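You operate a simulated robot arm through the tools that you are given. There is no shell and no other tool. Be economical: measure what you need, move in short steps, check, and stop when the job is done.

You are at the controls of a simulated two-armed robot. One attempt, no reset.

JOB
Fit the new tube into the blue lamp drawer and turn the tunnel's isolator back on.
Fine: the clear tube on the laths is the new one; seat it in both forks, shut the drawer, then free the lock key and turn the isolator on; the lamps stay off.

The check looks at the end state, three seconds after you hand in, the way a careful person would. Anything else that was tipped, shoved, dropped, spilled or broken makes it a failure.

ROBOT AND FRAMES
Two 7-joint arms with two-finger parallel grippers on one trunk, on a base that drives. Base frame: it is fixed to the floor where the robot stands at the start and does not move with it; the origin is under the middle of the robot, x ahead of it, y to its left, z up. Lengths are in mm, angles in rad, forces in N, time in s.
The left shoulder is at the start at [50, 168, 1157], the right one opposite. With the tool pointing down near the work surface each hand reaches from about 200 to 660 mm from the robot's upright axis, wherever it stands, measured 20 degrees to its own side. Places, roughly: blackened lamp tube [-1250, 500, 1000]; blue height knob [300, -100, 900]; blue lamp drawer [600, -100, 1000]; blue shutter lever [400, 100, 900]; clear lamp tube [-1250, 0, 750]; clear lamp tube (26x3x3 cm) [700, -400, 1000]; curing tunnel [700, -400, 800]; forks of the blue lamp drawer [800, -100, 1000]; green height knob [200, -400, 900]; green lamp drawer [500, -400, 1000]; green shutter lever [300, -200, 900]; grey height knob [200, -700, 900]; grey shutter lever [200, -500, 900]; red isolator [400, 400, 900]; tunnel belt switch [300, 300, 1100]; tunnel fan switch [400, 400, 1100]. Payload 1.57 kg a hand.
Tool frame (each hand has its own): the origin (TCP) lies between the finger pads and is the grasp point; the fingertips stand 30 mm ahead of it; z points along the fingers, y is the line along which they close. The gripper opens to 80 mm. The fingers are 17 mm wide and 12 mm thick; the gripper's body (40 by 82 mm) begins 80 mm behind the TCP.
Orientation is that of the tool frame in the base frame, as a unit quaternion [w, x, y, z]. With the fingers straight down and closing along the base's y, the tool's x points along the base's -x, its y along +y and its z along -z.

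CONTROLS
- The arms move only by the tool move_arm. It takes "left_rows", "right_rows" or both (then of equal length, played together; a hand with none holds still); each is a list that holds one entry, the list of rows, each a list of 6 numbers: the shift along the tool's x, y, z in units of 250 mm (1.0 is 250 mm), then the turn, a rotation vector about the tool's x, y, z in units of 60 degrees (1.0 is 60 degrees). In form: [[[dx, dy, dz, ax, ay, az], ...]]. A call has 1 to 12 rows; each row is the pose to reach, as a shift and turn from the pose commanded when the call began, along the tool's axes at that moment. "left_gripper" and "right_gripper" are, for a hand that has rows, the closure, from 0 (fully open) to 1 (shut), set as the call begins (left out, the last holds). A call with a number of a shift or a turn outside -1 to 1 is refused whole. A row lasts 0.2 s, in which the tool goes at most 50 mm and 0.15 rad; a call with a longer step from one row to the next is refused whole, and so is a gripper value outside its range. A pose out of reach is approached as far as the arm can. The call stops where the force on the tool passes 50 N (or 10 N more than at its start, if that is more) or the arm is blocked; 0.2 s more then pass. Each finger travels about 45 mm/s and halts on what it meets, pressing with about 43 N; the grip force reading is that of the motor and also rises with nothing between the fingers. The clock runs only during rows and for 0.2 s after the last one: add rows that repeat a pose to give the fingers time. It gives the time, the measured TCP pose, the force on the tool (base axes), the opening and the grip force at its end, in the units of the frame above (readings bear some noise), with the torque about the TCP (base axes, N m) and any sound that the robot's microphone picked up.
- Cameras (640 x 400 px; columns grow to the right, rows downward): "scene" is now at [124, -8.9, 1358.6]; the picture's right is [-0.09, -1.00, 0.00], its down [-0.66, 0.06, -0.75] and it looks along [0.74, -0.07, -0.67] (base axes); focal length 214 px, centre (320, 200). "left" rides on the left gripper at [72, 7, -122] in its tool frame; the picture's right is [-0.09, 1.00, 0.00], its down [-0.84, -0.08, -0.54] and it looks along [-0.54, -0.05, 0.84] (tool axes); focal length 238 px, centre (320, 200). "right" rides on the right gripper at [72, -7, -122] in its tool frame; the picture's right is [0.09, 1.00, 0.00], its down [-0.84, 0.08, -0.54] and it looks along [-0.54, 0.05, 0.84] (tool axes); focal length 238 px, centre (320, 200). There is no depth. A picture from a camera that has moved, and an enlarged one, comes with that camera's place and axes in the base frame and with its lens.
- snapshot(camera): a new picture of that camera. It takes no simulated time.
- slide_trunk(by): slides the trunk up (or, below 0, down) by that many mm; the arms and the scene camera ride with it, the base frame stays. It gives what a move gives, with no picture.
- drive_base(legs): drives the robot by 1 to 6 legs, each [ahead, left, turn to the left] in mm, mm and rad, along the robot's own axes; the way and the turn of a leg run together, so that a leg with both is an arc; at most 1500 mm and 3.142 rad a leg. The arms and the cameras ride along, it lands a little off, and it stops where it bumps. It gives what a move gives.
- turn_head(pan, tilt): turns the head with the scene camera to pan (to the left, within 1.396 rad either way) and tilt (down, from -0.506 to 1.204), counted from straight ahead of the robot. It gives what a move gives.
- inspect(camera, box): a new picture of the part [left, top, right, bottom] of that camera's present view, enlarged. It takes no simulated time.
- sign_off(): hands the job in; it is judged then, once.

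Go step by step. Nothing tells you exact positions but the pictures and the camera data: compare them with the known pose of the tool, close in by small moves and look again before you grip or let go. The budget is 120 turns and 88 pictures, counting those below and the enlarged ones. Unless the task says otherwise, let go and move clear before handing in, and close with one line.

The tools are called after "Emit:" by a JSON object that holds its "op" and its "data". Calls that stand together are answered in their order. move_arm: Moves the arms, as the interface text tells. Its arguments: {"type":"object","properties":{"left_rows":{"type":"array","items":{"type":"array","items":{"type":"array","items":{"type":"number"}}}},"left_gripper":{"type":"number"},"right_rows":{"type":"array","items":{"type":"array","items":{"type":"array","items":{"type":"number"}}}},"right_gripper":{"type":"number"}},"required":[]} The other tools are called the same way: slide_trunk (by) slides the trunk up or down; drive_base (legs) drives the base; turn_head (pan, tilt) turns the head that bears the scene camera; snapshot (camera) takes a picture; inspect (camera, box) takes an enlarged picture of a part of a camera's view; sign_off () hands the job in.

At the start:

```text
t: 0.0
left_tool_pos: [247.8, 328.4, 1314.1]
left_tool_rot: [0.0, 0.0, 1.0, 0.0]
left_ft_force: [0.8, -0.1, 1.0]
left_wrist_torque: [-0.04, 0.01, -0.03]
left_finger_gap: 79.8
left_gripper_force: 0.1
right_tool_pos: [284.5, 12.3, 1291.6]
right_tool_rot: [0.0, 0.0, 1.0, 0.0]
right_ft_force: [-0.5, -0.2, 0.9]
right_wrist_torque: [-0.04, 0.03, -0.03]
right_finger_gap: 80.1
right_gripper_force: 0.0
trunk travel left (down, up): [-325.0, 118.0]
robot x, y, heading: [2.7, 2.7, -0.0]
head pan, tilt: [-0.091, 0.728]
```

scene: 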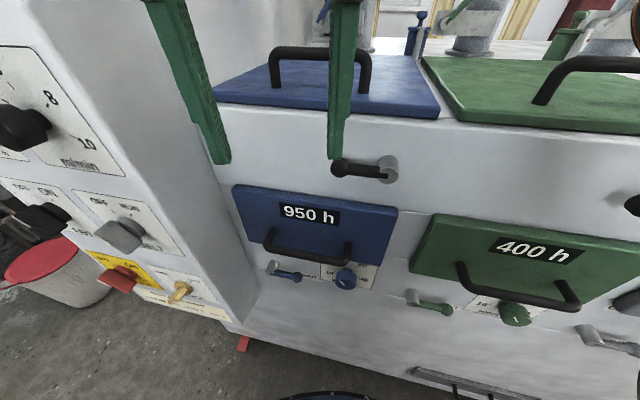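
right: 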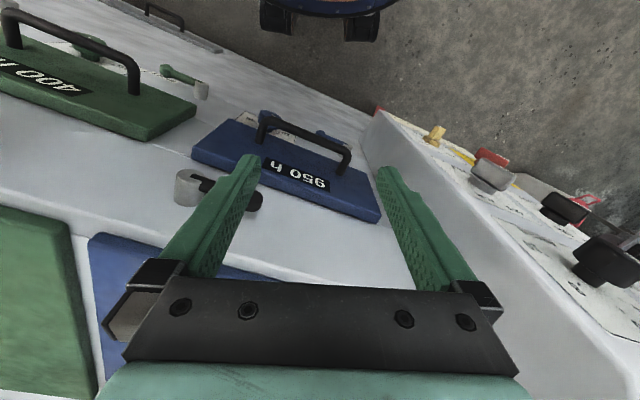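
left: 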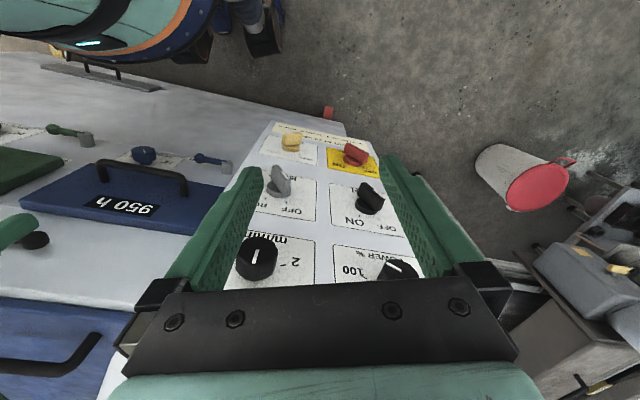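

I see the tunnel's front with the blue and green drawers and the control panel on the left. I'll look around for the laths with the clear tube and the drawer forks.

Emit:
{"op": "turn_head", "data": {"pan": -0.3, "tilt": 0.3}}

Emit:
{"op": "snapshot", "data": {"camera": "scene"}}

Emit:
{"op": "turn_head", "data": {"pan": -0.9, "tilt": 0.6}}

Emit:
{"op": "snapshot", "data": {"camera": "scene"}}

Emit:
{"op": "turn_head", "data": {"pan": 0.6, "tilt": 0.7}}

Emit:
{"op": "snapshot", "data": {"camera": "scene"}}

```text
t: 0.9
left_tool_pos: [248.6, 326.6, 1313.7]
left_tool_rot: [0.0, -0.001, 1.0, -0.001]
left_ft_force: [0.5, -0.1, 0.8]
left_wrist_torque: [-0.03, 0.0, 0.02]
left_finger_gap: 80.1
left_gripper_force: 0.0
right_tool_pos: [283.9, 11.3, 1292.2]
right_tool_rot: [0.0, -0.001, 1.0, 0.001]
right_ft_force: [-1.1, -0.2, -0.6]
right_wrist_torque: [0.05, -0.01, 0.01]
right_finger_gap: 80.3
right_gripper_force: 0.1
trunk travel left (down, up): [-325.0, 118.0]
robot x, y, heading: [-0.9, -0.5, -0.001]
head pan, tilt: [-0.3, 0.3]
```

```text
84 pictures are left
camera scene: at [129.7, -29.0, 1397.0], right [-0.3, -0.96, 0.0], down [-0.28, 0.09, -0.96], along [0.91, -0.28, -0.3], focal length 214 px, centre (320, 200)
```

scene: 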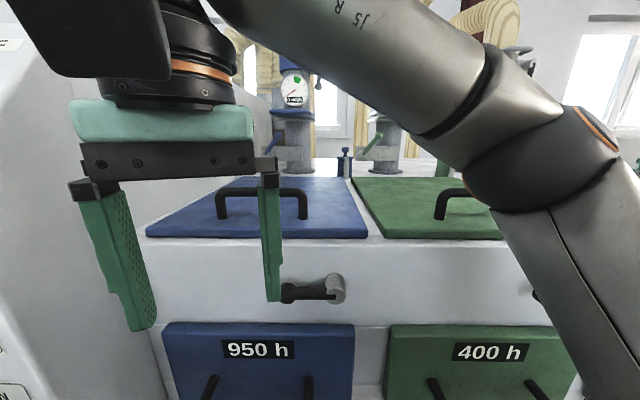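

```text
t: 1.9
left_tool_pos: [248.4, 327.8, 1314.9]
left_tool_rot: [0.0, 0.001, 1.0, 0.0]
left_ft_force: [0.2, -0.1, -1.2]
left_wrist_torque: [0.0, -0.01, 0.0]
left_finger_gap: 79.9
left_gripper_force: 0.1
right_tool_pos: [287.2, 10.0, 1292.3]
right_tool_rot: [0.0, 0.0, 1.0, 0.0]
right_ft_force: [38.3, -43.8, -5.6]
right_wrist_torque: [4.92, 4.07, 3.47]
right_finger_gap: 80.1
right_gripper_force: 0.1
trunk travel left (down, up): [-325.0, 118.0]
robot x, y, heading: [-0.6, -0.8, 0.001]
head pan, tilt: [-0.901, 0.6]
```

```text
83 pictures are left
camera scene: at [103.8, -63.6, 1371.2], right [-0.7, -0.71, 0.0], down [-0.39, 0.39, -0.84], along [0.59, -0.59, -0.55], focal length 214 px, centre (320, 200)
```

scene: 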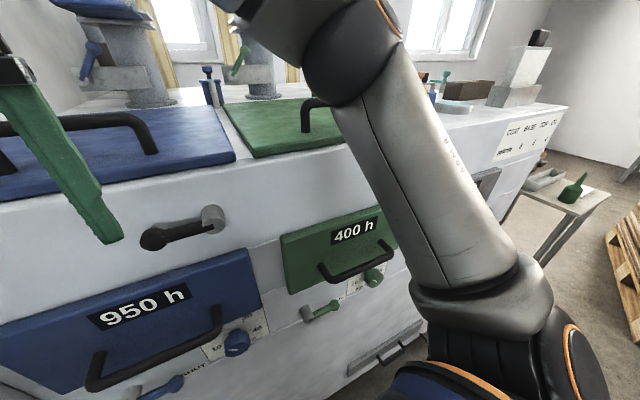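

```text
t: 3.5
left_tool_pos: [248.4, 326.4, 1314.0]
left_tool_rot: [-0.001, 0.001, 1.0, 0.0]
left_ft_force: [-0.1, 0.0, -0.7]
left_wrist_torque: [0.03, -0.01, 0.01]
left_finger_gap: 80.0
left_gripper_force: 0.1
right_tool_pos: [284.2, 11.2, 1292.1]
right_tool_rot: [0.0, 0.0, 1.0, 0.002]
right_ft_force: [-0.3, 0.1, 0.5]
right_wrist_torque: [0.01, 0.0, -0.02]
right_finger_gap: 80.5
right_gripper_force: 0.0
trunk travel left (down, up): [-325.0, 118.0]
robot x, y, heading: [0.3, 3.6, -0.004]
head pan, tilt: [0.6, 0.7]
```

```text
82 pictures are left
camera scene: at [110.6, 46.6, 1361.0], right [0.56, -0.83, 0.0], down [-0.53, -0.36, -0.77], along [0.63, 0.43, -0.64], focal length 214 px, centre (320, 200)
```

scene: 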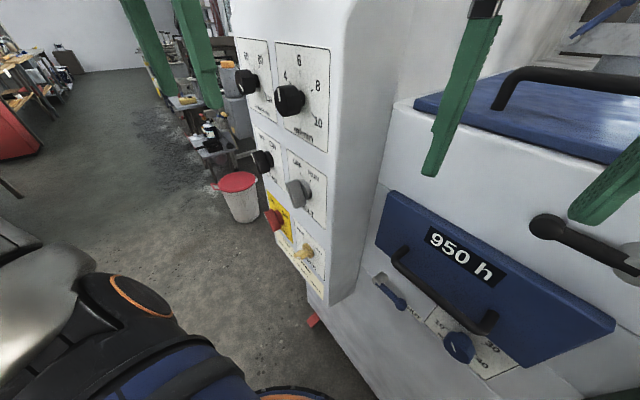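

The right arm's elbow limits head panning to the right, and no laths are in view here. The tubes are probably behind the robot, so I'll back off and turn to look.

Emit:
{"op": "drive_base", "data": {"legs": [[-400, 0, 0]]}}

Emit:
{"op": "turn_head", "data": {"pan": 0.0, "tilt": 0.4}}

Emit:
{"op": "snapshot", "data": {"camera": "scene"}}

Emit:
{"op": "drive_base", "data": {"legs": [[0, 0, 3.14]]}}

Emit:
{"op": "snapshot", "data": {"camera": "scene"}}

```text
t: 6.0
left_tool_pos: [-147.2, 326.8, 1314.4]
left_tool_rot: [0.001, -0.003, 1.0, 0.001]
left_ft_force: [-0.6, 0.1, -0.1]
left_wrist_torque: [-0.03, 0.0, -0.02]
left_finger_gap: 80.0
left_gripper_force: 0.0
right_tool_pos: [-109.3, 13.3, 1292.2]
right_tool_rot: [0.001, -0.003, 1.0, 0.001]
right_ft_force: [-0.3, 0.2, 0.2]
right_wrist_torque: [0.01, -0.02, 0.0]
right_finger_gap: 79.9
right_gripper_force: 0.0
trunk travel left (down, up): [-325.0, 118.0]
robot x, y, heading: [-395.5, 0.3, 0.008]
head pan, tilt: [0.6, 0.7]
```

```text
t: 7.0
left_tool_pos: [-146.2, 327.7, 1315.8]
left_tool_rot: [0.001, -0.003, 1.0, 0.0]
left_ft_force: [-0.5, -0.5, 0.1]
left_wrist_torque: [0.0, 0.03, 0.0]
left_finger_gap: 80.1
left_gripper_force: 0.0
right_tool_pos: [-109.9, 11.3, 1290.7]
right_tool_rot: [0.0, -0.003, 1.0, 0.001]
right_ft_force: [0.3, 0.8, 0.4]
right_wrist_torque: [0.0, -0.02, 0.0]
right_finger_gap: 80.2
right_gripper_force: 0.0
trunk travel left (down, up): [-325.0, 118.0]
robot x, y, heading: [-394.8, -2.9, 0.003]
head pan, tilt: [0.0, 0.4]
```

```text
81 pictures are left
camera scene: at [-260.2, -1.7, 1387.8], right [0.01, -1.0, 0.0], down [-0.39, 0.0, -0.92], along [0.92, 0.01, -0.39], focal length 214 px, centre (320, 200)
```

scene: 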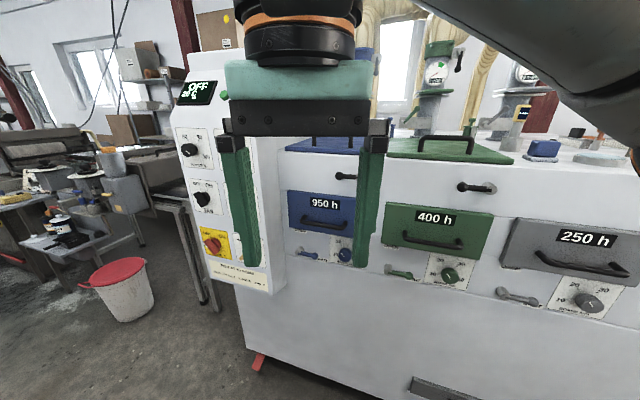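

```text
t: 14.6
left_tool_pos: [-651.6, -321.6, 1314.0]
left_tool_rot: [0.0, 1.0, -0.017, -0.001]
left_ft_force: [-0.4, -0.5, -0.1]
left_wrist_torque: [0.01, -0.01, 0.01]
left_finger_gap: 79.8
left_gripper_force: 0.1
right_tool_pos: [-677.8, -4.1, 1291.8]
right_tool_rot: [0.0, 1.0, -0.016, -0.001]
right_ft_force: [0.2, -0.4, -0.7]
right_wrist_torque: [0.02, 0.0, 0.0]
right_finger_gap: 79.9
right_gripper_force: 0.0
trunk travel left (down, up): [-325.0, 118.0]
robot x, y, heading: [-393.4, -2.2, 3.113]
head pan, tilt: [0.0, 0.4]
```

```text
80 pictures are left
camera scene: at [-525.4, 1.8, 1387.8], right [0.03, 1.0, 0.0], down [0.39, -0.01, -0.92], along [-0.92, 0.03, -0.39], focal length 214 px, centre (320, 200)
```

scene: 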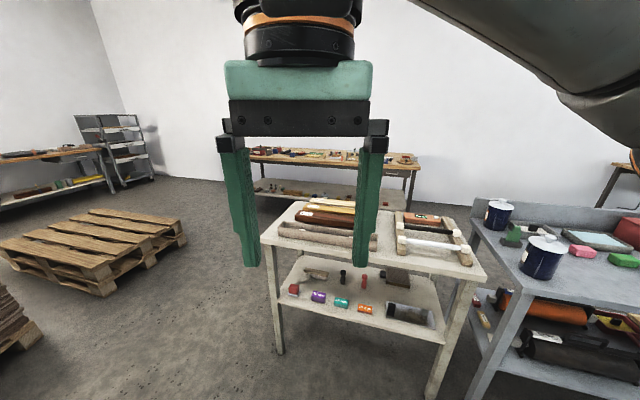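

A bench stands behind me with what look like laths and a clear tube on it. I'll enlarge it.

Emit:
{"op": "inspect", "data": {"camera": "scene", "box": [360, 180, 640, 355]}}

Emit:
{"op": "inspect", "data": {"camera": "scene", "box": [250, 180, 490, 330]}}

```text
2.29 times, centred on (500, 268) of scene
camera zoom: at [-525.4, 1.8, 1387.8], right [0.03, 1.0, 0.0], down [0.39, -0.01, -0.92], along [-0.92, 0.03, -0.39], focal length 490 px, centre (-91, 46)
```

zoom: 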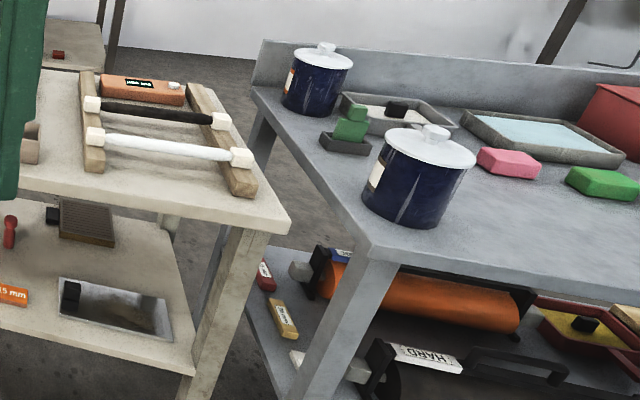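

```text
2.67 times, centred on (370, 255) of scene
camera zoom: at [-525.4, 1.8, 1387.8], right [0.03, 1.0, 0.0], down [0.39, -0.01, -0.92], along [-0.92, 0.03, -0.39], focal length 572 px, centre (187, 53)
```

zoom: 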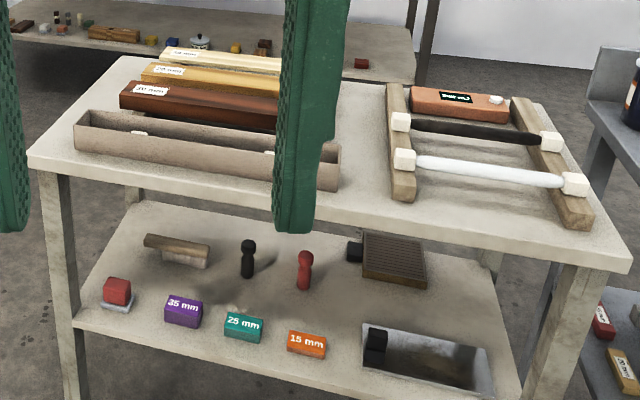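

The laths carry a blackened tube at the back and a clear one at the front (about x −1240, y 490, z 890). I'll drive up so that the right hand can reach the clear one, and look again.

Emit:
{"op": "drive_base", "data": {"legs": [[0, -290, 0.028], [280, 0, 0]]}}

Emit:
{"op": "turn_head", "data": {"pan": -0.3, "tilt": 0.8}}

Emit:
{"op": "snapshot", "data": {"camera": "scene"}}

Emit:
{"op": "snapshot", "data": {"camera": "right"}}

```text
t: 18.2
left_tool_pos: [-922.3, -33.9, 1313.8]
left_tool_rot: [0.0, 1.0, -0.003, 0.0]
left_ft_force: [-0.5, 0.5, 0.0]
left_wrist_torque: [-0.01, 0.01, 0.0]
left_finger_gap: 80.1
left_gripper_force: 0.1
right_tool_pos: [-955.5, 281.4, 1291.5]
right_tool_rot: [0.0, 1.0, -0.004, 0.0]
right_ft_force: [-0.6, 0.4, -0.6]
right_wrist_torque: [0.01, -0.04, 0.02]
right_finger_gap: 80.0
right_gripper_force: 0.0
trunk travel left (down, up): [-325.0, 118.0]
robot x, y, heading: [-668.0, 291.4, 3.135]
head pan, tilt: [0.0, 0.4]
```

```text
t: 19.1
left_tool_pos: [-921.4, -34.5, 1315.2]
left_tool_rot: [0.0, 1.0, -0.003, 0.0]
left_ft_force: [0.3, -0.2, 0.8]
left_wrist_torque: [-0.01, 0.05, -0.01]
left_finger_gap: 79.8
left_gripper_force: 0.1
right_tool_pos: [-954.8, 281.0, 1291.8]
right_tool_rot: [0.001, 1.0, -0.004, 0.0]
right_ft_force: [0.0, -0.4, -1.1]
right_wrist_torque: [-0.01, -0.04, -0.01]
right_finger_gap: 80.1
right_gripper_force: 0.1
trunk travel left (down, up): [-325.0, 118.0]
robot x, y, heading: [-668.4, 293.8, 3.138]
head pan, tilt: [-0.3, 0.799]
```

```text
77 pictures are left
camera scene: at [-786.2, 314.3, 1352.8], right [0.3, 0.95, 0.0], down [0.68, -0.22, -0.7], along [-0.67, 0.21, -0.72], focal length 214 px, centre (320, 200)
```

scene: 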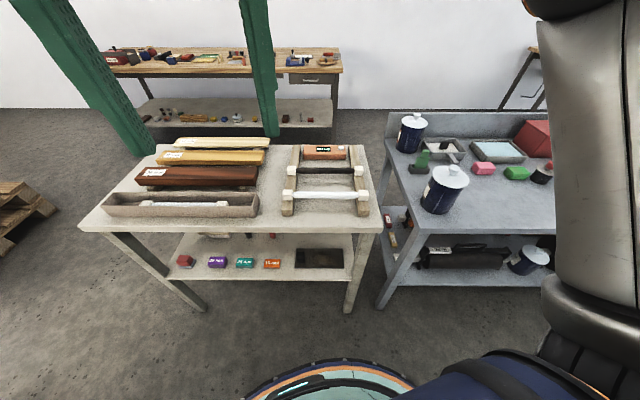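

```text
76 pictures are left
camera right: at [-883.0, 287.4, 1414.2], right [0.08, -1.0, 0.0], down [-0.84, -0.07, 0.54], along [-0.54, -0.05, -0.84], focal length 238 px, centre (320, 200)
```

right: 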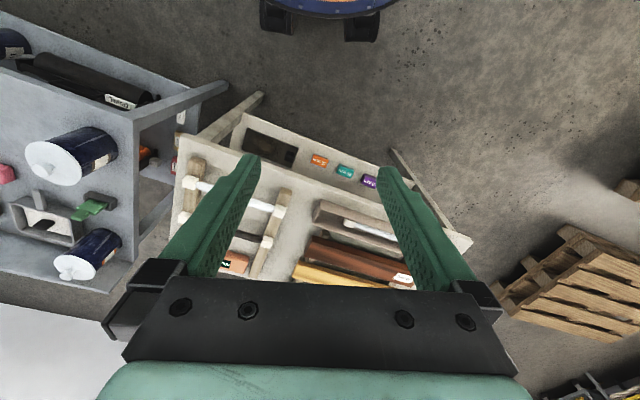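

The clear tube on the laths sits near (-1204, 460, 918), lying along y. I'll bring the right hand over it while turning it a quarter turn so that the fingers close along x.

Emit:
{"op": "move_arm", "data": {"right_rows": [[[-0.1, -0.07, 0.077, 0, 0, 0.1], [-0.2, -0.143, 0.154, 0, 0, 0.2], [-0.3, -0.215, 0.23, 0, 0, 0.3], [-0.4, -0.286, 0.307, 0, 0, 0.4], [-0.5, -0.358, 0.384, 0, 0, 0.5], [-0.6, -0.43, 0.46, 0, 0, 0.6], [-0.7, -0.5, 0.538, 0, 0, 0.7], [-0.8, -0.573, 0.614, 0, 0, 0.8], [-0.9, -0.644, 0.69, 0, 0, 0.9], [-0.98, -0.716, 0.768, 0, 0, 1.0]]], "right_gripper": 0}}

Emit:
{"op": "move_arm", "data": {"right_rows": [[[0, 0, 0, 0, 0, 0.125], [0, 0, 0, 0, 0, 0.25], [0, 0, 0, 0, 0, 0.375], [0, 0, 0, 0, 0, 0.5]]]}}

Emit:
{"op": "snapshot", "data": {"camera": "right"}}

Emit:
{"op": "snapshot", "data": {"camera": "scene"}}

```text
t: 21.3
left_tool_pos: [-921.7, -34.6, 1314.2]
left_tool_rot: [0.0, 1.0, -0.003, 0.0]
left_ft_force: [0.6, 0.5, -0.5]
left_wrist_torque: [0.01, -0.01, 0.03]
left_finger_gap: 79.7
left_gripper_force: 0.1
right_tool_pos: [-1196.1, 463.1, 1098.4]
right_tool_rot: [0.002, 0.863, -0.505, 0.0]
right_ft_force: [0.7, 0.6, 0.2]
right_wrist_torque: [0.0, 0.02, 0.01]
right_finger_gap: 79.8
right_gripper_force: 0.0
trunk travel left (down, up): [-325.0, 118.0]
robot x, y, heading: [-669.5, 291.6, 3.135]
head pan, tilt: [-0.3, 0.799]
```

```text
t: 22.3
left_tool_pos: [-920.6, -34.4, 1314.4]
left_tool_rot: [0.0, 1.0, -0.003, -0.001]
left_ft_force: [0.3, 1.2, -0.5]
left_wrist_torque: [0.0, 0.02, 0.03]
left_finger_gap: 79.8
left_gripper_force: 0.1
right_tool_pos: [-1197.9, 463.1, 1098.8]
right_tool_rot: [-0.001, -0.703, 0.711, -0.001]
right_ft_force: [0.1, 0.7, 0.4]
right_wrist_torque: [0.03, 0.0, -0.01]
right_finger_gap: 80.2
right_gripper_force: 0.1
trunk travel left (down, up): [-325.0, 118.0]
robot x, y, heading: [-668.4, 292.9, 3.136]
head pan, tilt: [-0.3, 0.799]
```

```text
75 pictures are left
camera right: at [-1192.3, 390.5, 1222.2], right [-1.0, -0.08, 0.0], down [-0.07, 0.84, 0.54], along [-0.04, 0.54, -0.84], focal length 238 px, centre (320, 200)
```

right: 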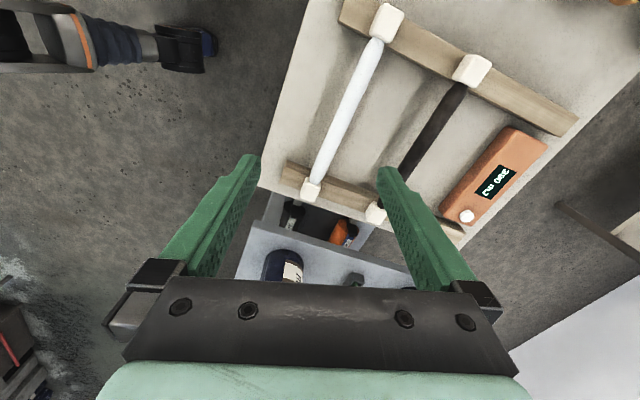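

```text
74 pictures are left
camera scene: at [-786.1, 314.3, 1352.7], right [0.3, 0.95, 0.0], down [0.68, -0.22, -0.7], along [-0.66, 0.21, -0.72], focal length 214 px, centre (320, 200)
```

scene: 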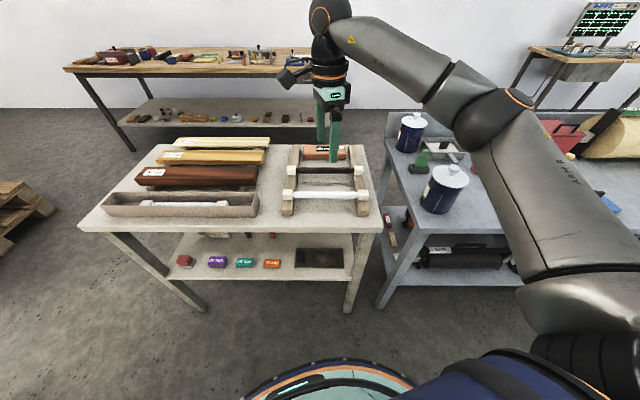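

The tube is yawed about 18° with the bench, its centre near (-1232, 471, 887). I'll turn the hand to suit and come down to z≈975, then check.

Emit:
{"op": "move_arm", "data": {"right_rows": [[[-0.01, 0.05, 0.1, 0, 0, 0.1], [-0.02, 0.1, 0.2, 0, 0, 0.2], [-0.032, 0.136, 0.3, 0, 0, 0.3], [-0.032, 0.136, 0.4, 0, 0, 0.3], [-0.032, 0.136, 0.5, 0, 0, 0.3]]]}}

Emit:
{"op": "snapshot", "data": {"camera": "right"}}

Emit:
{"op": "inspect", "data": {"camera": "scene", "box": [250, 120, 410, 220]}}

```text
t: 23.5
left_tool_pos: [-920.4, -34.4, 1315.1]
left_tool_rot: [0.0, 1.0, -0.003, 0.0]
left_ft_force: [0.0, 0.3, 0.0]
left_wrist_torque: [0.03, -0.02, 0.0]
left_finger_gap: 79.9
left_gripper_force: 0.2
right_tool_pos: [-1231.8, 469.4, 974.0]
right_tool_rot: [-0.001, -0.584, 0.812, -0.001]
right_ft_force: [0.5, 0.4, 0.3]
right_wrist_torque: [-0.02, 0.04, -0.02]
right_finger_gap: 80.0
right_gripper_force: 0.1
trunk travel left (down, up): [-325.0, 118.0]
robot x, y, heading: [-669.0, 289.1, 3.135]
head pan, tilt: [-0.3, 0.799]
```

```text
73 pictures are left
camera right: at [-1249.7, 399.6, 1096.6], right [-0.97, 0.23, 0.0], down [0.19, 0.82, 0.54], along [0.12, 0.53, -0.84], focal length 238 px, centre (320, 200)
```

right: 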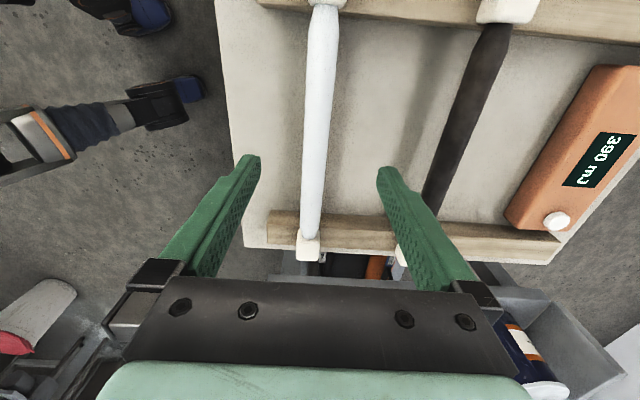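

```text
4.00 times, centred on (330, 170) of scene
camera zoom: at [-786.4, 314.4, 1352.7], right [0.3, 0.95, 0.0], down [0.68, -0.22, -0.7], along [-0.66, 0.21, -0.72], focal length 858 px, centre (280, 320)
```

zoom: 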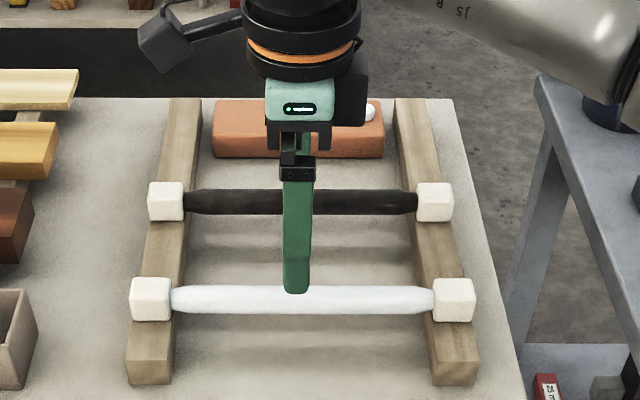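

Alignment is good; the tube runs centrally between the fingers. I'll come down to z≈905 and check again from the hand camera and scene.

Emit:
{"op": "move_arm", "data": {"right_rows": [[[-0.016, 0, 0.1, 0, 0, 0], [-0.032, 0, 0.2, 0, 0, 0], [-0.032, 0, 0.276, 0, 0, 0]]]}}

Emit:
{"op": "snapshot", "data": {"camera": "right"}}

Emit:
{"op": "inspect", "data": {"camera": "scene", "box": [250, 120, 410, 220]}}

```text
t: 24.3
left_tool_pos: [-920.9, -34.7, 1315.4]
left_tool_rot: [0.0, 1.0, -0.003, 0.0]
left_ft_force: [-0.2, -0.4, 0.3]
left_wrist_torque: [-0.01, -0.02, 0.02]
left_finger_gap: 79.8
left_gripper_force: 0.0
right_tool_pos: [-1229.3, 478.2, 904.1]
right_tool_rot: [-0.001, -0.584, 0.812, 0.0]
right_ft_force: [-0.1, 0.9, -0.2]
right_wrist_torque: [0.0, -0.02, 0.01]
right_finger_gap: 80.0
right_gripper_force: 0.0
trunk travel left (down, up): [-325.0, 118.0]
robot x, y, heading: [-668.2, 290.0, 3.137]
head pan, tilt: [-0.3, 0.799]
```

```text
71 pictures are left
camera right: at [-1246.7, 407.9, 1027.2], right [-0.97, 0.23, 0.0], down [0.19, 0.82, 0.54], along [0.12, 0.53, -0.84], focal length 238 px, centre (320, 200)
```

right: 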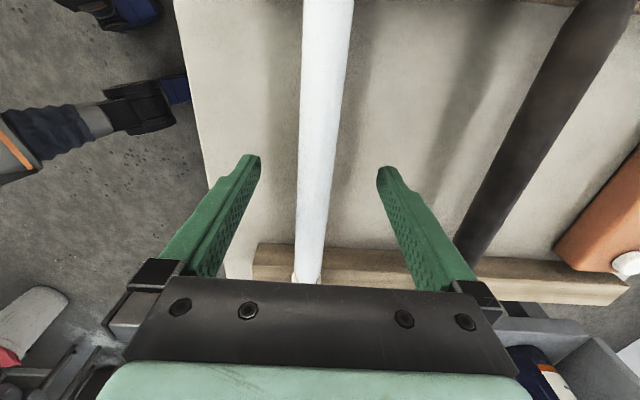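

```text
4.00 times, centred on (330, 170) of scene
camera zoom: at [-786.3, 314.3, 1352.7], right [0.3, 0.95, 0.0], down [0.68, -0.22, -0.7], along [-0.66, 0.21, -0.72], focal length 858 px, centre (280, 320)
```

zoom: 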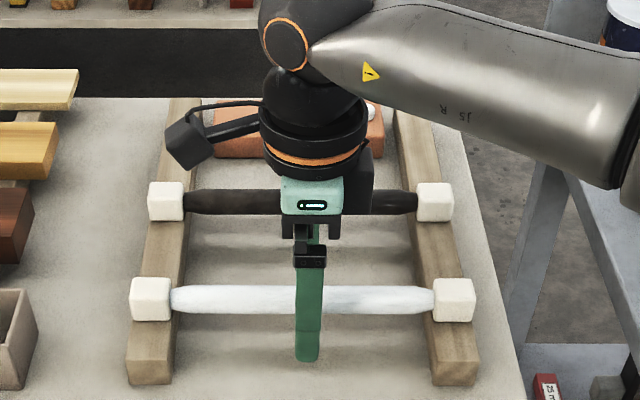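

The fingers straddle the tube and the ray puts its axis at z≈885. I'll come down 17 mm and close.

Emit:
{"op": "move_arm", "data": {"right_rows": [[[0, 0, 0.035, 0, 0, 0], [0, 0, 0.068, 0, 0, 0]]]}}

Emit:
{"op": "move_arm", "data": {"right_rows": [[[0, 0, 0, 0, 0, 0], [0, 0, 0, 0, 0, 0], [0, 0, 0, 0, 0, 0], [0, 0, 0, 0, 0, 0], [0, 0, 0, 0, 0, 0], [0, 0, 0, 0, 0, 0]]], "right_gripper": 0.85}}

Emit:
{"op": "inspect", "data": {"camera": "scene", "box": [250, 120, 410, 220]}}

```text
t: 24.9
left_tool_pos: [-921.2, -33.5, 1314.5]
left_tool_rot: [0.0, 1.0, -0.003, 0.0]
left_ft_force: [-0.5, -1.1, 0.2]
left_wrist_torque: [-0.03, 0.0, 0.03]
left_finger_gap: 80.1
left_gripper_force: 0.0
right_tool_pos: [-1228.6, 477.3, 886.7]
right_tool_rot: [0.0, -0.584, 0.812, -0.001]
right_ft_force: [-0.1, -1.0, 1.1]
right_wrist_torque: [-0.01, 0.05, 0.0]
right_finger_gap: 80.2
right_gripper_force: 0.0
trunk travel left (down, up): [-325.0, 118.0]
robot x, y, heading: [-671.3, 289.7, 3.135]
head pan, tilt: [-0.3, 0.799]
```

```text
t: 26.3
left_tool_pos: [-919.8, -33.3, 1315.1]
left_tool_rot: [0.0, 1.0, -0.004, 0.001]
left_ft_force: [0.4, 0.1, 0.2]
left_wrist_torque: [0.01, -0.01, 0.01]
left_finger_gap: 79.8
left_gripper_force: 0.1
right_tool_pos: [-1230.4, 477.1, 887.9]
right_tool_rot: [-0.001, -0.584, 0.812, -0.001]
right_ft_force: [-0.4, 0.0, -0.1]
right_wrist_torque: [-0.06, 0.02, 0.06]
right_finger_gap: 20.6
right_gripper_force: 34.4
trunk travel left (down, up): [-325.0, 118.0]
robot x, y, heading: [-669.4, 289.0, 3.132]
head pan, tilt: [-0.3, 0.799]
```

```text
4.00 times, centred on (330, 170) of scene
camera zoom: at [-786.2, 314.3, 1352.7], right [0.3, 0.95, 0.0], down [0.68, -0.22, -0.7], along [-0.66, 0.21, -0.72], focal length 858 px, centre (280, 320)
```

zoom: 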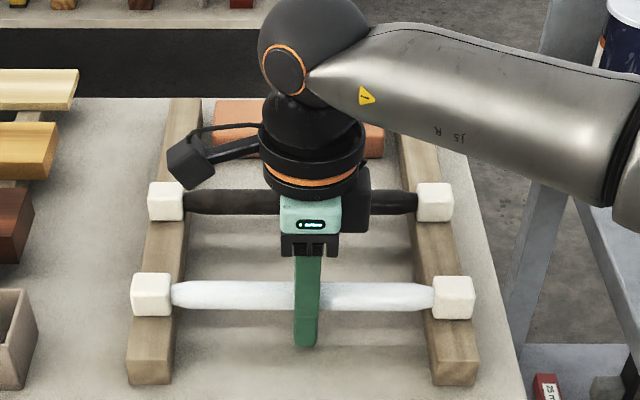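

Gripped at 20.6 mm. I lift straight up and check.

Emit:
{"op": "move_arm", "data": {"right_rows": [[[0, 0, -0.05, 0, 0, 0], [0, 0, -0.15, 0, 0, 0], [0, 0, -0.3, 0, 0, 0], [0, 0, -0.5, 0, 0, 0], [0, 0, -0.7, 0, 0, 0], [0, 0, -0.9, 0, 0, 0]]]}}

Emit:
{"op": "snapshot", "data": {"camera": "scene"}}

```text
t: 27.7
left_tool_pos: [-920.7, -35.7, 1314.5]
left_tool_rot: [0.0, 1.0, -0.004, -0.001]
left_ft_force: [0.0, 0.4, -0.7]
left_wrist_torque: [-0.01, -0.02, -0.05]
left_finger_gap: 79.9
left_gripper_force: 0.1
right_tool_pos: [-1229.1, 478.5, 1114.6]
right_tool_rot: [0.0, -0.584, 0.812, 0.0]
right_ft_force: [0.0, 0.1, 0.4]
right_wrist_torque: [-0.03, 0.01, -0.01]
right_finger_gap: 12.2
right_gripper_force: 0.1
trunk travel left (down, up): [-325.0, 118.0]
robot x, y, heading: [-669.0, 293.3, 3.13]
head pan, tilt: [-0.3, 0.799]
```

```text
68 pictures are left
camera scene: at [-785.7, 313.9, 1352.7], right [0.3, 0.95, 0.0], down [0.68, -0.22, -0.7], along [-0.66, 0.21, -0.72], focal length 214 px, centre (320, 200)
```

scene: 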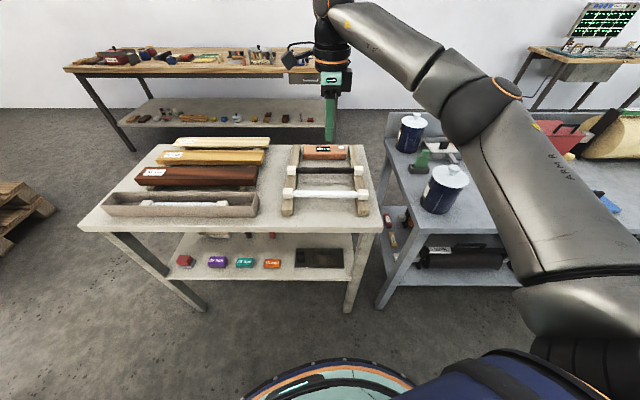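

The tube slipped out and stays on the laths. I must have gripped above its axis; I'll look at it.

Emit:
{"op": "snapshot", "data": {"camera": "right"}}

Emit:
{"op": "inspect", "data": {"camera": "scene", "box": [270, 140, 390, 215]}}

```text
67 pictures are left
camera right: at [-1246.8, 408.4, 1236.9], right [-0.97, 0.23, 0.0], down [0.19, 0.82, 0.54], along [0.12, 0.53, -0.84], focal length 238 px, centre (320, 200)
```

right: 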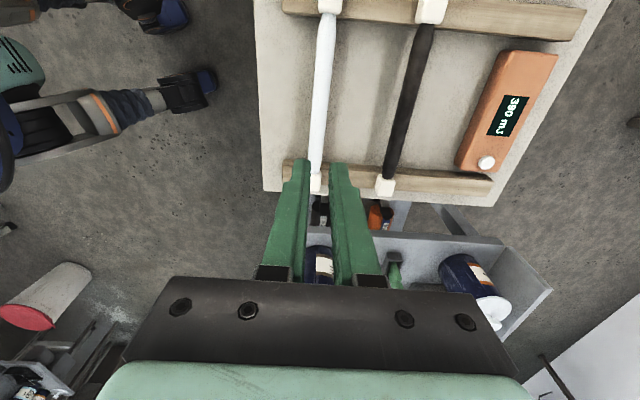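

```text
5.33 times, centred on (330, 178) of scene
camera zoom: at [-785.7, 313.9, 1352.7], right [0.3, 0.95, 0.0], down [0.68, -0.22, -0.7], along [-0.66, 0.21, -0.72], focal length 1144 px, centre (267, 320)
```

zoom: 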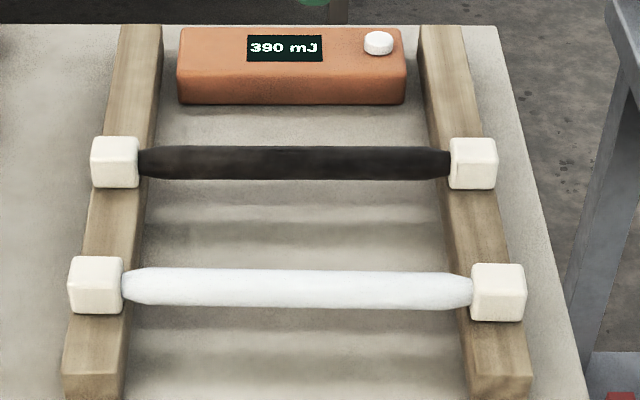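

The tube hasn't moved. The grip looked centred but too weak, so I'll go back down, shut the gripper fully and lift slowly. First step: open and descend.

Emit:
{"op": "move_arm", "data": {"right_rows": [[[0, 0, 0.1, 0, 0, 0], [0, 0, 0.25, 0, 0, 0], [0, 0, 0.4, 0, 0, 0], [0, 0, 0.55, 0, 0, 0], [0, 0, 0.7, 0, 0, 0], [0, 0, 0.83, 0, 0, 0], [0, 0, 0.924, 0, 0, 0]]], "right_gripper": 0.2}}

Emit:
{"op": "move_arm", "data": {"right_rows": [[[0, 0, 0, 0, 0, 0], [0, 0, 0, 0, 0, 0], [0, 0, 0, 0, 0, 0], [0, 0, 0, 0, 0, 0], [0, 0, 0, 0, 0, 0], [0, 0, 0, 0, 0, 0], [0, 0, 0, 0, 0, 0], [0, 0, 0, 0, 0, 0]]], "right_gripper": 1.0}}

Emit:
{"op": "move_arm", "data": {"right_rows": [[[0, 0, -0.01, 0, 0, 0], [0, 0, -0.02, 0, 0, 0], [0, 0, -0.04, 0, 0, 0], [0, 0, -0.06, 0, 0, 0], [0, 0, -0.08, 0, 0, 0], [0, 0, -0.1, 0, 0, 0]]]}}

Emit:
{"op": "inspect", "data": {"camera": "scene", "box": [250, 120, 410, 220]}}

```text
t: 29.3
left_tool_pos: [-920.5, -34.5, 1314.8]
left_tool_rot: [0.0, 1.0, -0.004, 0.0]
left_ft_force: [0.4, 0.4, -0.6]
left_wrist_torque: [0.01, 0.0, -0.04]
left_finger_gap: 79.9
left_gripper_force: 0.0
right_tool_pos: [-1229.2, 476.7, 882.2]
right_tool_rot: [-0.001, -0.584, 0.812, -0.001]
right_ft_force: [0.8, 0.0, -0.1]
right_wrist_torque: [0.01, 0.02, 0.01]
right_finger_gap: 64.0
right_gripper_force: 0.0
trunk travel left (down, up): [-325.0, 118.0]
robot x, y, heading: [-669.1, 290.1, 3.132]
head pan, tilt: [-0.3, 0.799]
```

```text
t: 31.1
left_tool_pos: [-919.6, -34.1, 1313.7]
left_tool_rot: [0.0, 1.0, -0.004, 0.0]
left_ft_force: [-0.1, 0.5, 0.0]
left_wrist_torque: [0.03, 0.0, -0.02]
left_finger_gap: 80.2
left_gripper_force: 0.0
right_tool_pos: [-1229.2, 476.5, 882.7]
right_tool_rot: [-0.001, -0.584, 0.812, -0.001]
right_ft_force: [-0.6, -0.1, -0.3]
right_wrist_torque: [0.0, -0.03, -0.28]
right_finger_gap: 20.3
right_gripper_force: 33.5
trunk travel left (down, up): [-325.0, 118.0]
robot x, y, heading: [-669.7, 290.4, 3.136]
head pan, tilt: [-0.3, 0.799]
```

```text
t: 32.5
left_tool_pos: [-919.8, -34.9, 1315.0]
left_tool_rot: [0.0, 1.0, -0.004, -0.001]
left_ft_force: [-0.2, -0.4, -0.9]
left_wrist_torque: [0.02, 0.05, 0.0]
left_finger_gap: 79.9
left_gripper_force: 0.1
right_tool_pos: [-1229.4, 478.0, 906.9]
right_tool_rot: [-0.001, -0.584, 0.812, -0.001]
right_ft_force: [0.9, 0.2, -2.0]
right_wrist_torque: [-0.01, -0.02, -0.28]
right_finger_gap: 20.4
right_gripper_force: 33.6
trunk travel left (down, up): [-325.0, 118.0]
robot x, y, heading: [-668.6, 289.4, 3.136]
head pan, tilt: [-0.3, 0.799]
```

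```text
4.00 times, centred on (330, 170) of scene
camera zoom: at [-786.2, 314.3, 1352.7], right [0.3, 0.95, 0.0], down [0.68, -0.22, -0.7], along [-0.66, 0.21, -0.72], focal length 858 px, centre (280, 320)
```

zoom: 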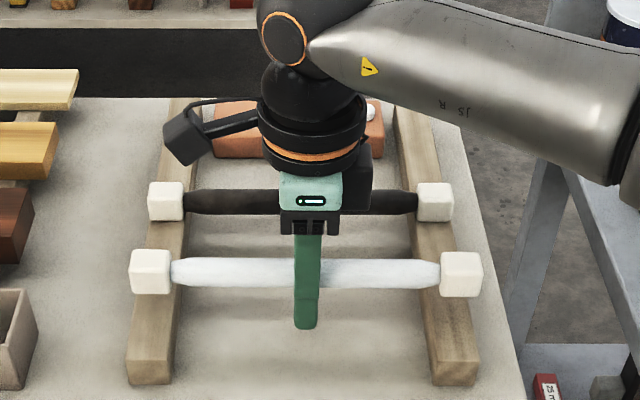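

It's lifted now. I raise it gently well clear.

Emit:
{"op": "move_arm", "data": {"right_rows": [[[0, 0, -0.05, 0, 0, 0], [0, 0, -0.12, 0, 0, 0], [0, 0, -0.2, 0, 0, 0], [0, 0, -0.28, 0, 0, 0], [0, 0, -0.36, 0, 0, 0], [0, 0, -0.44, 0, 0, 0], [0, 0, -0.52, 0, 0, 0], [0, 0, -0.6, 0, 0, 0], [0, 0, -0.68, 0, 0, 0], [0, 0, -0.76, 0, 0, 0], [0, 0, -0.83, 0, 0, 0], [0, 0, -0.88, 0, 0, 0]]]}}

Emit:
{"op": "snapshot", "data": {"camera": "right"}}

```text
t: 35.1
left_tool_pos: [-920.7, -34.6, 1314.3]
left_tool_rot: [0.0, 1.0, -0.004, -0.001]
left_ft_force: [0.6, 0.7, 0.0]
left_wrist_torque: [-0.02, -0.01, -0.02]
left_finger_gap: 80.0
left_gripper_force: 0.1
right_tool_pos: [-1229.0, 478.7, 1127.5]
right_tool_rot: [0.0, -0.584, 0.812, -0.001]
right_ft_force: [0.3, 0.1, -1.1]
right_wrist_torque: [0.01, -0.01, 0.01]
right_finger_gap: 21.1
right_gripper_force: 34.3
trunk travel left (down, up): [-325.0, 118.0]
robot x, y, heading: [-667.8, 289.2, 3.132]
head pan, tilt: [-0.3, 0.799]
```

```text
64 pictures are left
camera right: at [-1246.9, 408.1, 1250.4], right [-0.97, 0.23, 0.0], down [0.19, 0.82, 0.54], along [0.12, 0.53, -0.84], focal length 238 px, centre (320, 200)
```

right: 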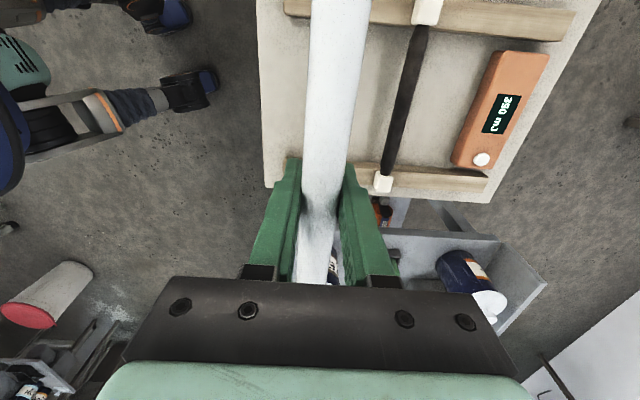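

Holding well. I'll back away, draw the hand in, then turn round toward the tunnel.

Emit:
{"op": "drive_base", "data": {"legs": [[-200, 0, 0]]}}

Emit:
{"op": "move_arm", "data": {"right_rows": [[[-0.02, -0.05, 0, 0, 0, 0], [-0.05, -0.14, 0, 0, 0, 0], [-0.08, -0.24, 0, 0, 0, 0], [-0.11, -0.34, 0, 0, 0, 0], [-0.15, -0.45, 0, 0, 0, 0], [-0.18, -0.55, 0, 0, 0, 0], [-0.21, -0.65, 0, 0, 0, 0], [-0.24, -0.72, 0, 0, 0, 0], [-0.25, -0.76, 0, 0, 0, 0]]]}}

Emit:
{"op": "drive_base", "data": {"legs": [[0, 0, 1.57], [0, 0, 1.58]]}}

Emit:
{"op": "turn_head", "data": {"pan": -0.1, "tilt": 0.5}}

Emit:
{"op": "snapshot", "data": {"camera": "scene"}}

```text
t: 36.7
left_tool_pos: [-717.0, -35.5, 1314.5]
left_tool_rot: [0.0, 1.0, -0.004, -0.002]
left_ft_force: [-0.2, -0.7, -0.2]
left_wrist_torque: [0.01, 0.02, 0.01]
left_finger_gap: 80.0
left_gripper_force: 0.1
right_tool_pos: [-1027.6, 476.3, 1127.1]
right_tool_rot: [-0.001, -0.585, 0.811, 0.0]
right_ft_force: [0.3, 0.5, -0.8]
right_wrist_torque: [0.0, -0.01, -0.01]
right_finger_gap: 21.1
right_gripper_force: 34.7
trunk travel left (down, up): [-325.0, 118.0]
robot x, y, heading: [-469.8, 292.6, 3.131]
head pan, tilt: [-0.3, 0.799]
```

```text
t: 38.7
left_tool_pos: [-718.1, -36.1, 1314.2]
left_tool_rot: [0.0, 1.0, -0.004, 0.0]
left_ft_force: [0.7, -0.4, -0.5]
left_wrist_torque: [-0.01, -0.01, 0.0]
left_finger_gap: 80.1
left_gripper_force: 0.1
right_tool_pos: [-827.7, 476.1, 1126.4]
right_tool_rot: [0.0, -0.585, 0.811, -0.001]
right_ft_force: [-0.4, -0.3, 0.0]
right_wrist_torque: [0.0, 0.02, 0.01]
right_finger_gap: 21.1
right_gripper_force: 34.2
trunk travel left (down, up): [-325.0, 118.0]
robot x, y, heading: [-469.0, 293.7, 3.136]
head pan, tilt: [-0.3, 0.799]
```

```text
t: 46.8
left_tool_pos: [-226.7, 622.6, 1314.2]
left_tool_rot: [0.0, -0.011, 1.0, 0.0]
left_ft_force: [0.2, 0.3, 1.1]
left_wrist_torque: [0.03, -0.01, -0.03]
left_finger_gap: 80.2
left_gripper_force: 0.1
right_tool_pos: [-101.6, 114.1, 1126.7]
right_tool_rot: [-0.001, 0.803, 0.596, 0.001]
right_ft_force: [-0.6, -1.0, -1.5]
right_wrist_torque: [0.01, -0.02, 0.02]
right_finger_gap: 21.1
right_gripper_force: 34.4
trunk travel left (down, up): [-325.0, 118.0]
robot x, y, heading: [-470.3, 289.5, 0.022]
head pan, tilt: [-0.3, 0.799]
```

```text
t: 47.6
left_tool_pos: [-226.6, 623.2, 1314.6]
left_tool_rot: [0.0, -0.012, 1.0, 0.001]
left_ft_force: [-0.3, 0.1, -0.6]
left_wrist_torque: [-0.03, -0.01, -0.01]
left_finger_gap: 79.8
left_gripper_force: 0.0
right_tool_pos: [-102.1, 113.6, 1126.6]
right_tool_rot: [0.0, 0.802, 0.597, 0.001]
right_ft_force: [0.6, -0.1, -1.3]
right_wrist_torque: [-0.06, 0.03, -0.02]
right_finger_gap: 21.0
right_gripper_force: 34.8
trunk travel left (down, up): [-325.0, 118.0]
robot x, y, heading: [-468.5, 291.0, 0.022]
head pan, tilt: [-0.099, 0.499]
```

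```text
63 pictures are left
camera scene: at [-336.1, 282.0, 1378.6], right [-0.08, -1.0, 0.0], down [-0.48, 0.04, -0.88], along [0.88, -0.07, -0.48], focal length 214 px, centre (320, 200)
```

scene: 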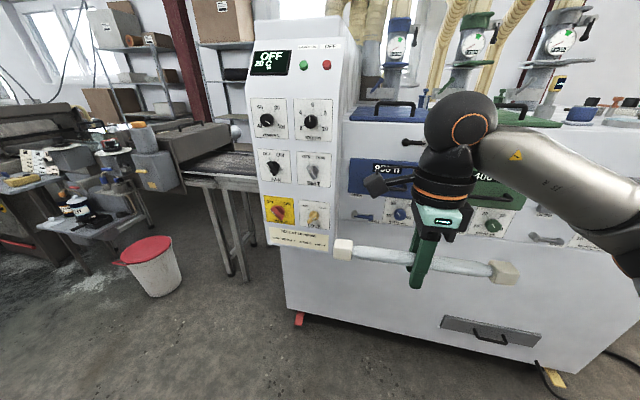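

I'm facing the tunnel with the tube held. I'll read the panel plates.

Emit:
{"op": "inspect", "data": {"camera": "scene", "box": [246, 140, 342, 256]}}

Emit:
{"op": "inspect", "data": {"camera": "scene", "box": [340, 90, 500, 190]}}

```text
3.45 times, centred on (294, 198) of scene
camera zoom: at [-336.1, 282.0, 1378.6], right [-0.08, -1.0, 0.0], down [-0.48, 0.04, -0.88], along [0.88, -0.07, -0.48], focal length 740 px, centre (410, 207)
```

zoom: 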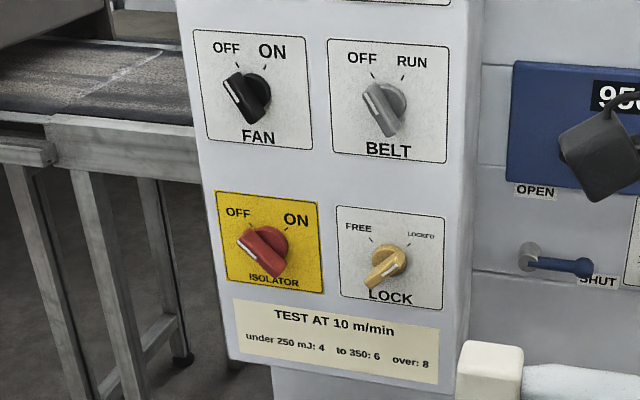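

```text
4.00 times, centred on (420, 140) of scene
camera zoom: at [-336.1, 282.0, 1378.6], right [-0.08, -1.0, 0.0], down [-0.48, 0.04, -0.88], along [0.88, -0.07, -0.48], focal length 858 px, centre (-80, 440)
```

zoom: 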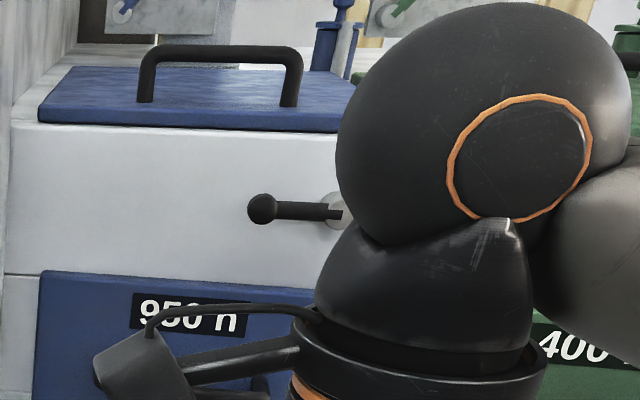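

The panel is clear: isolator OFF, lock on LOCKED, fan and belt off. Next I move so that the left hand can reach the blue 950 h drawer's handle (around x 348, y −6, z 1053).

Emit:
{"op": "drive_base", "data": {"legs": [[0, -430, -0.02], [200, 0, 0]]}}

Emit:
{"op": "turn_head", "data": {"pan": 0.2, "tilt": 0.6}}

Emit:
{"op": "snapshot", "data": {"camera": "scene"}}

```text
t: 51.4
left_tool_pos: [-16.7, 191.2, 1314.8]
left_tool_rot: [0.0, 0.002, 1.0, 0.0]
left_ft_force: [0.1, -0.4, -0.5]
left_wrist_torque: [0.0, 0.01, -0.02]
left_finger_gap: 80.0
left_gripper_force: 0.0
right_tool_pos: [94.1, -319.9, 1126.8]
right_tool_rot: [-0.001, 0.81, 0.587, 0.001]
right_ft_force: [-0.4, -0.9, -1.7]
right_wrist_torque: [-0.02, -0.02, 0.01]
right_finger_gap: 21.2
right_gripper_force: 34.1
trunk travel left (down, up): [-325.0, 118.0]
robot x, y, heading: [-268.9, -133.8, -0.005]
head pan, tilt: [-0.099, 0.499]
```

```text
t: 52.2
left_tool_pos: [-17.2, 190.3, 1314.8]
left_tool_rot: [-0.001, 0.001, 1.0, 0.0]
left_ft_force: [-0.3, 0.3, 0.0]
left_wrist_torque: [0.02, 0.02, -0.01]
left_finger_gap: 80.0
left_gripper_force: 0.1
right_tool_pos: [93.0, -319.7, 1126.1]
right_tool_rot: [-0.001, 0.81, 0.587, 0.001]
right_ft_force: [0.9, 0.9, -1.5]
right_wrist_torque: [0.01, -0.02, 0.05]
right_finger_gap: 21.3
right_gripper_force: 34.5
trunk travel left (down, up): [-325.0, 118.0]
robot x, y, heading: [-269.2, -134.1, -0.005]
head pan, tilt: [0.201, 0.6]
```

```text
60 pictures are left
camera scene: at [-139.8, -119.1, 1369.6], right [0.2, -0.98, 0.0], down [-0.55, -0.11, -0.83], along [0.81, 0.16, -0.56], focal length 214 px, centre (320, 200)
```

scene: 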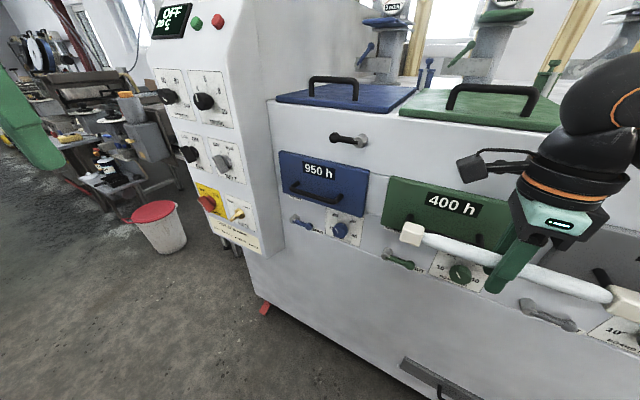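

Emit:
{"op": "inspect", "data": {"camera": "scene", "box": [264, 125, 392, 245]}}

```text
3.33 times, centred on (328, 185) of scene
camera zoom: at [-139.8, -119.1, 1369.6], right [0.2, -0.98, 0.0], down [-0.55, -0.11, -0.83], along [0.81, 0.16, -0.56], focal length 715 px, centre (293, 250)
```

zoom: 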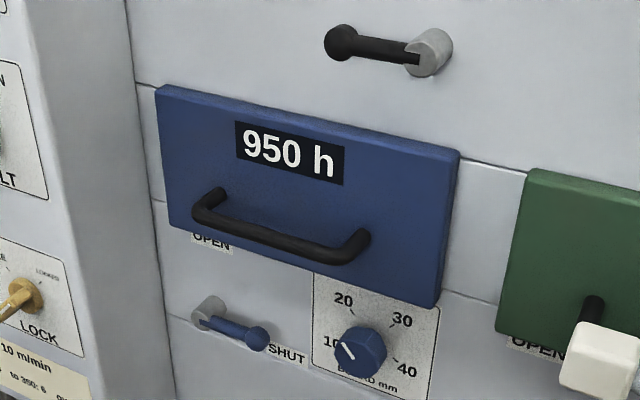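

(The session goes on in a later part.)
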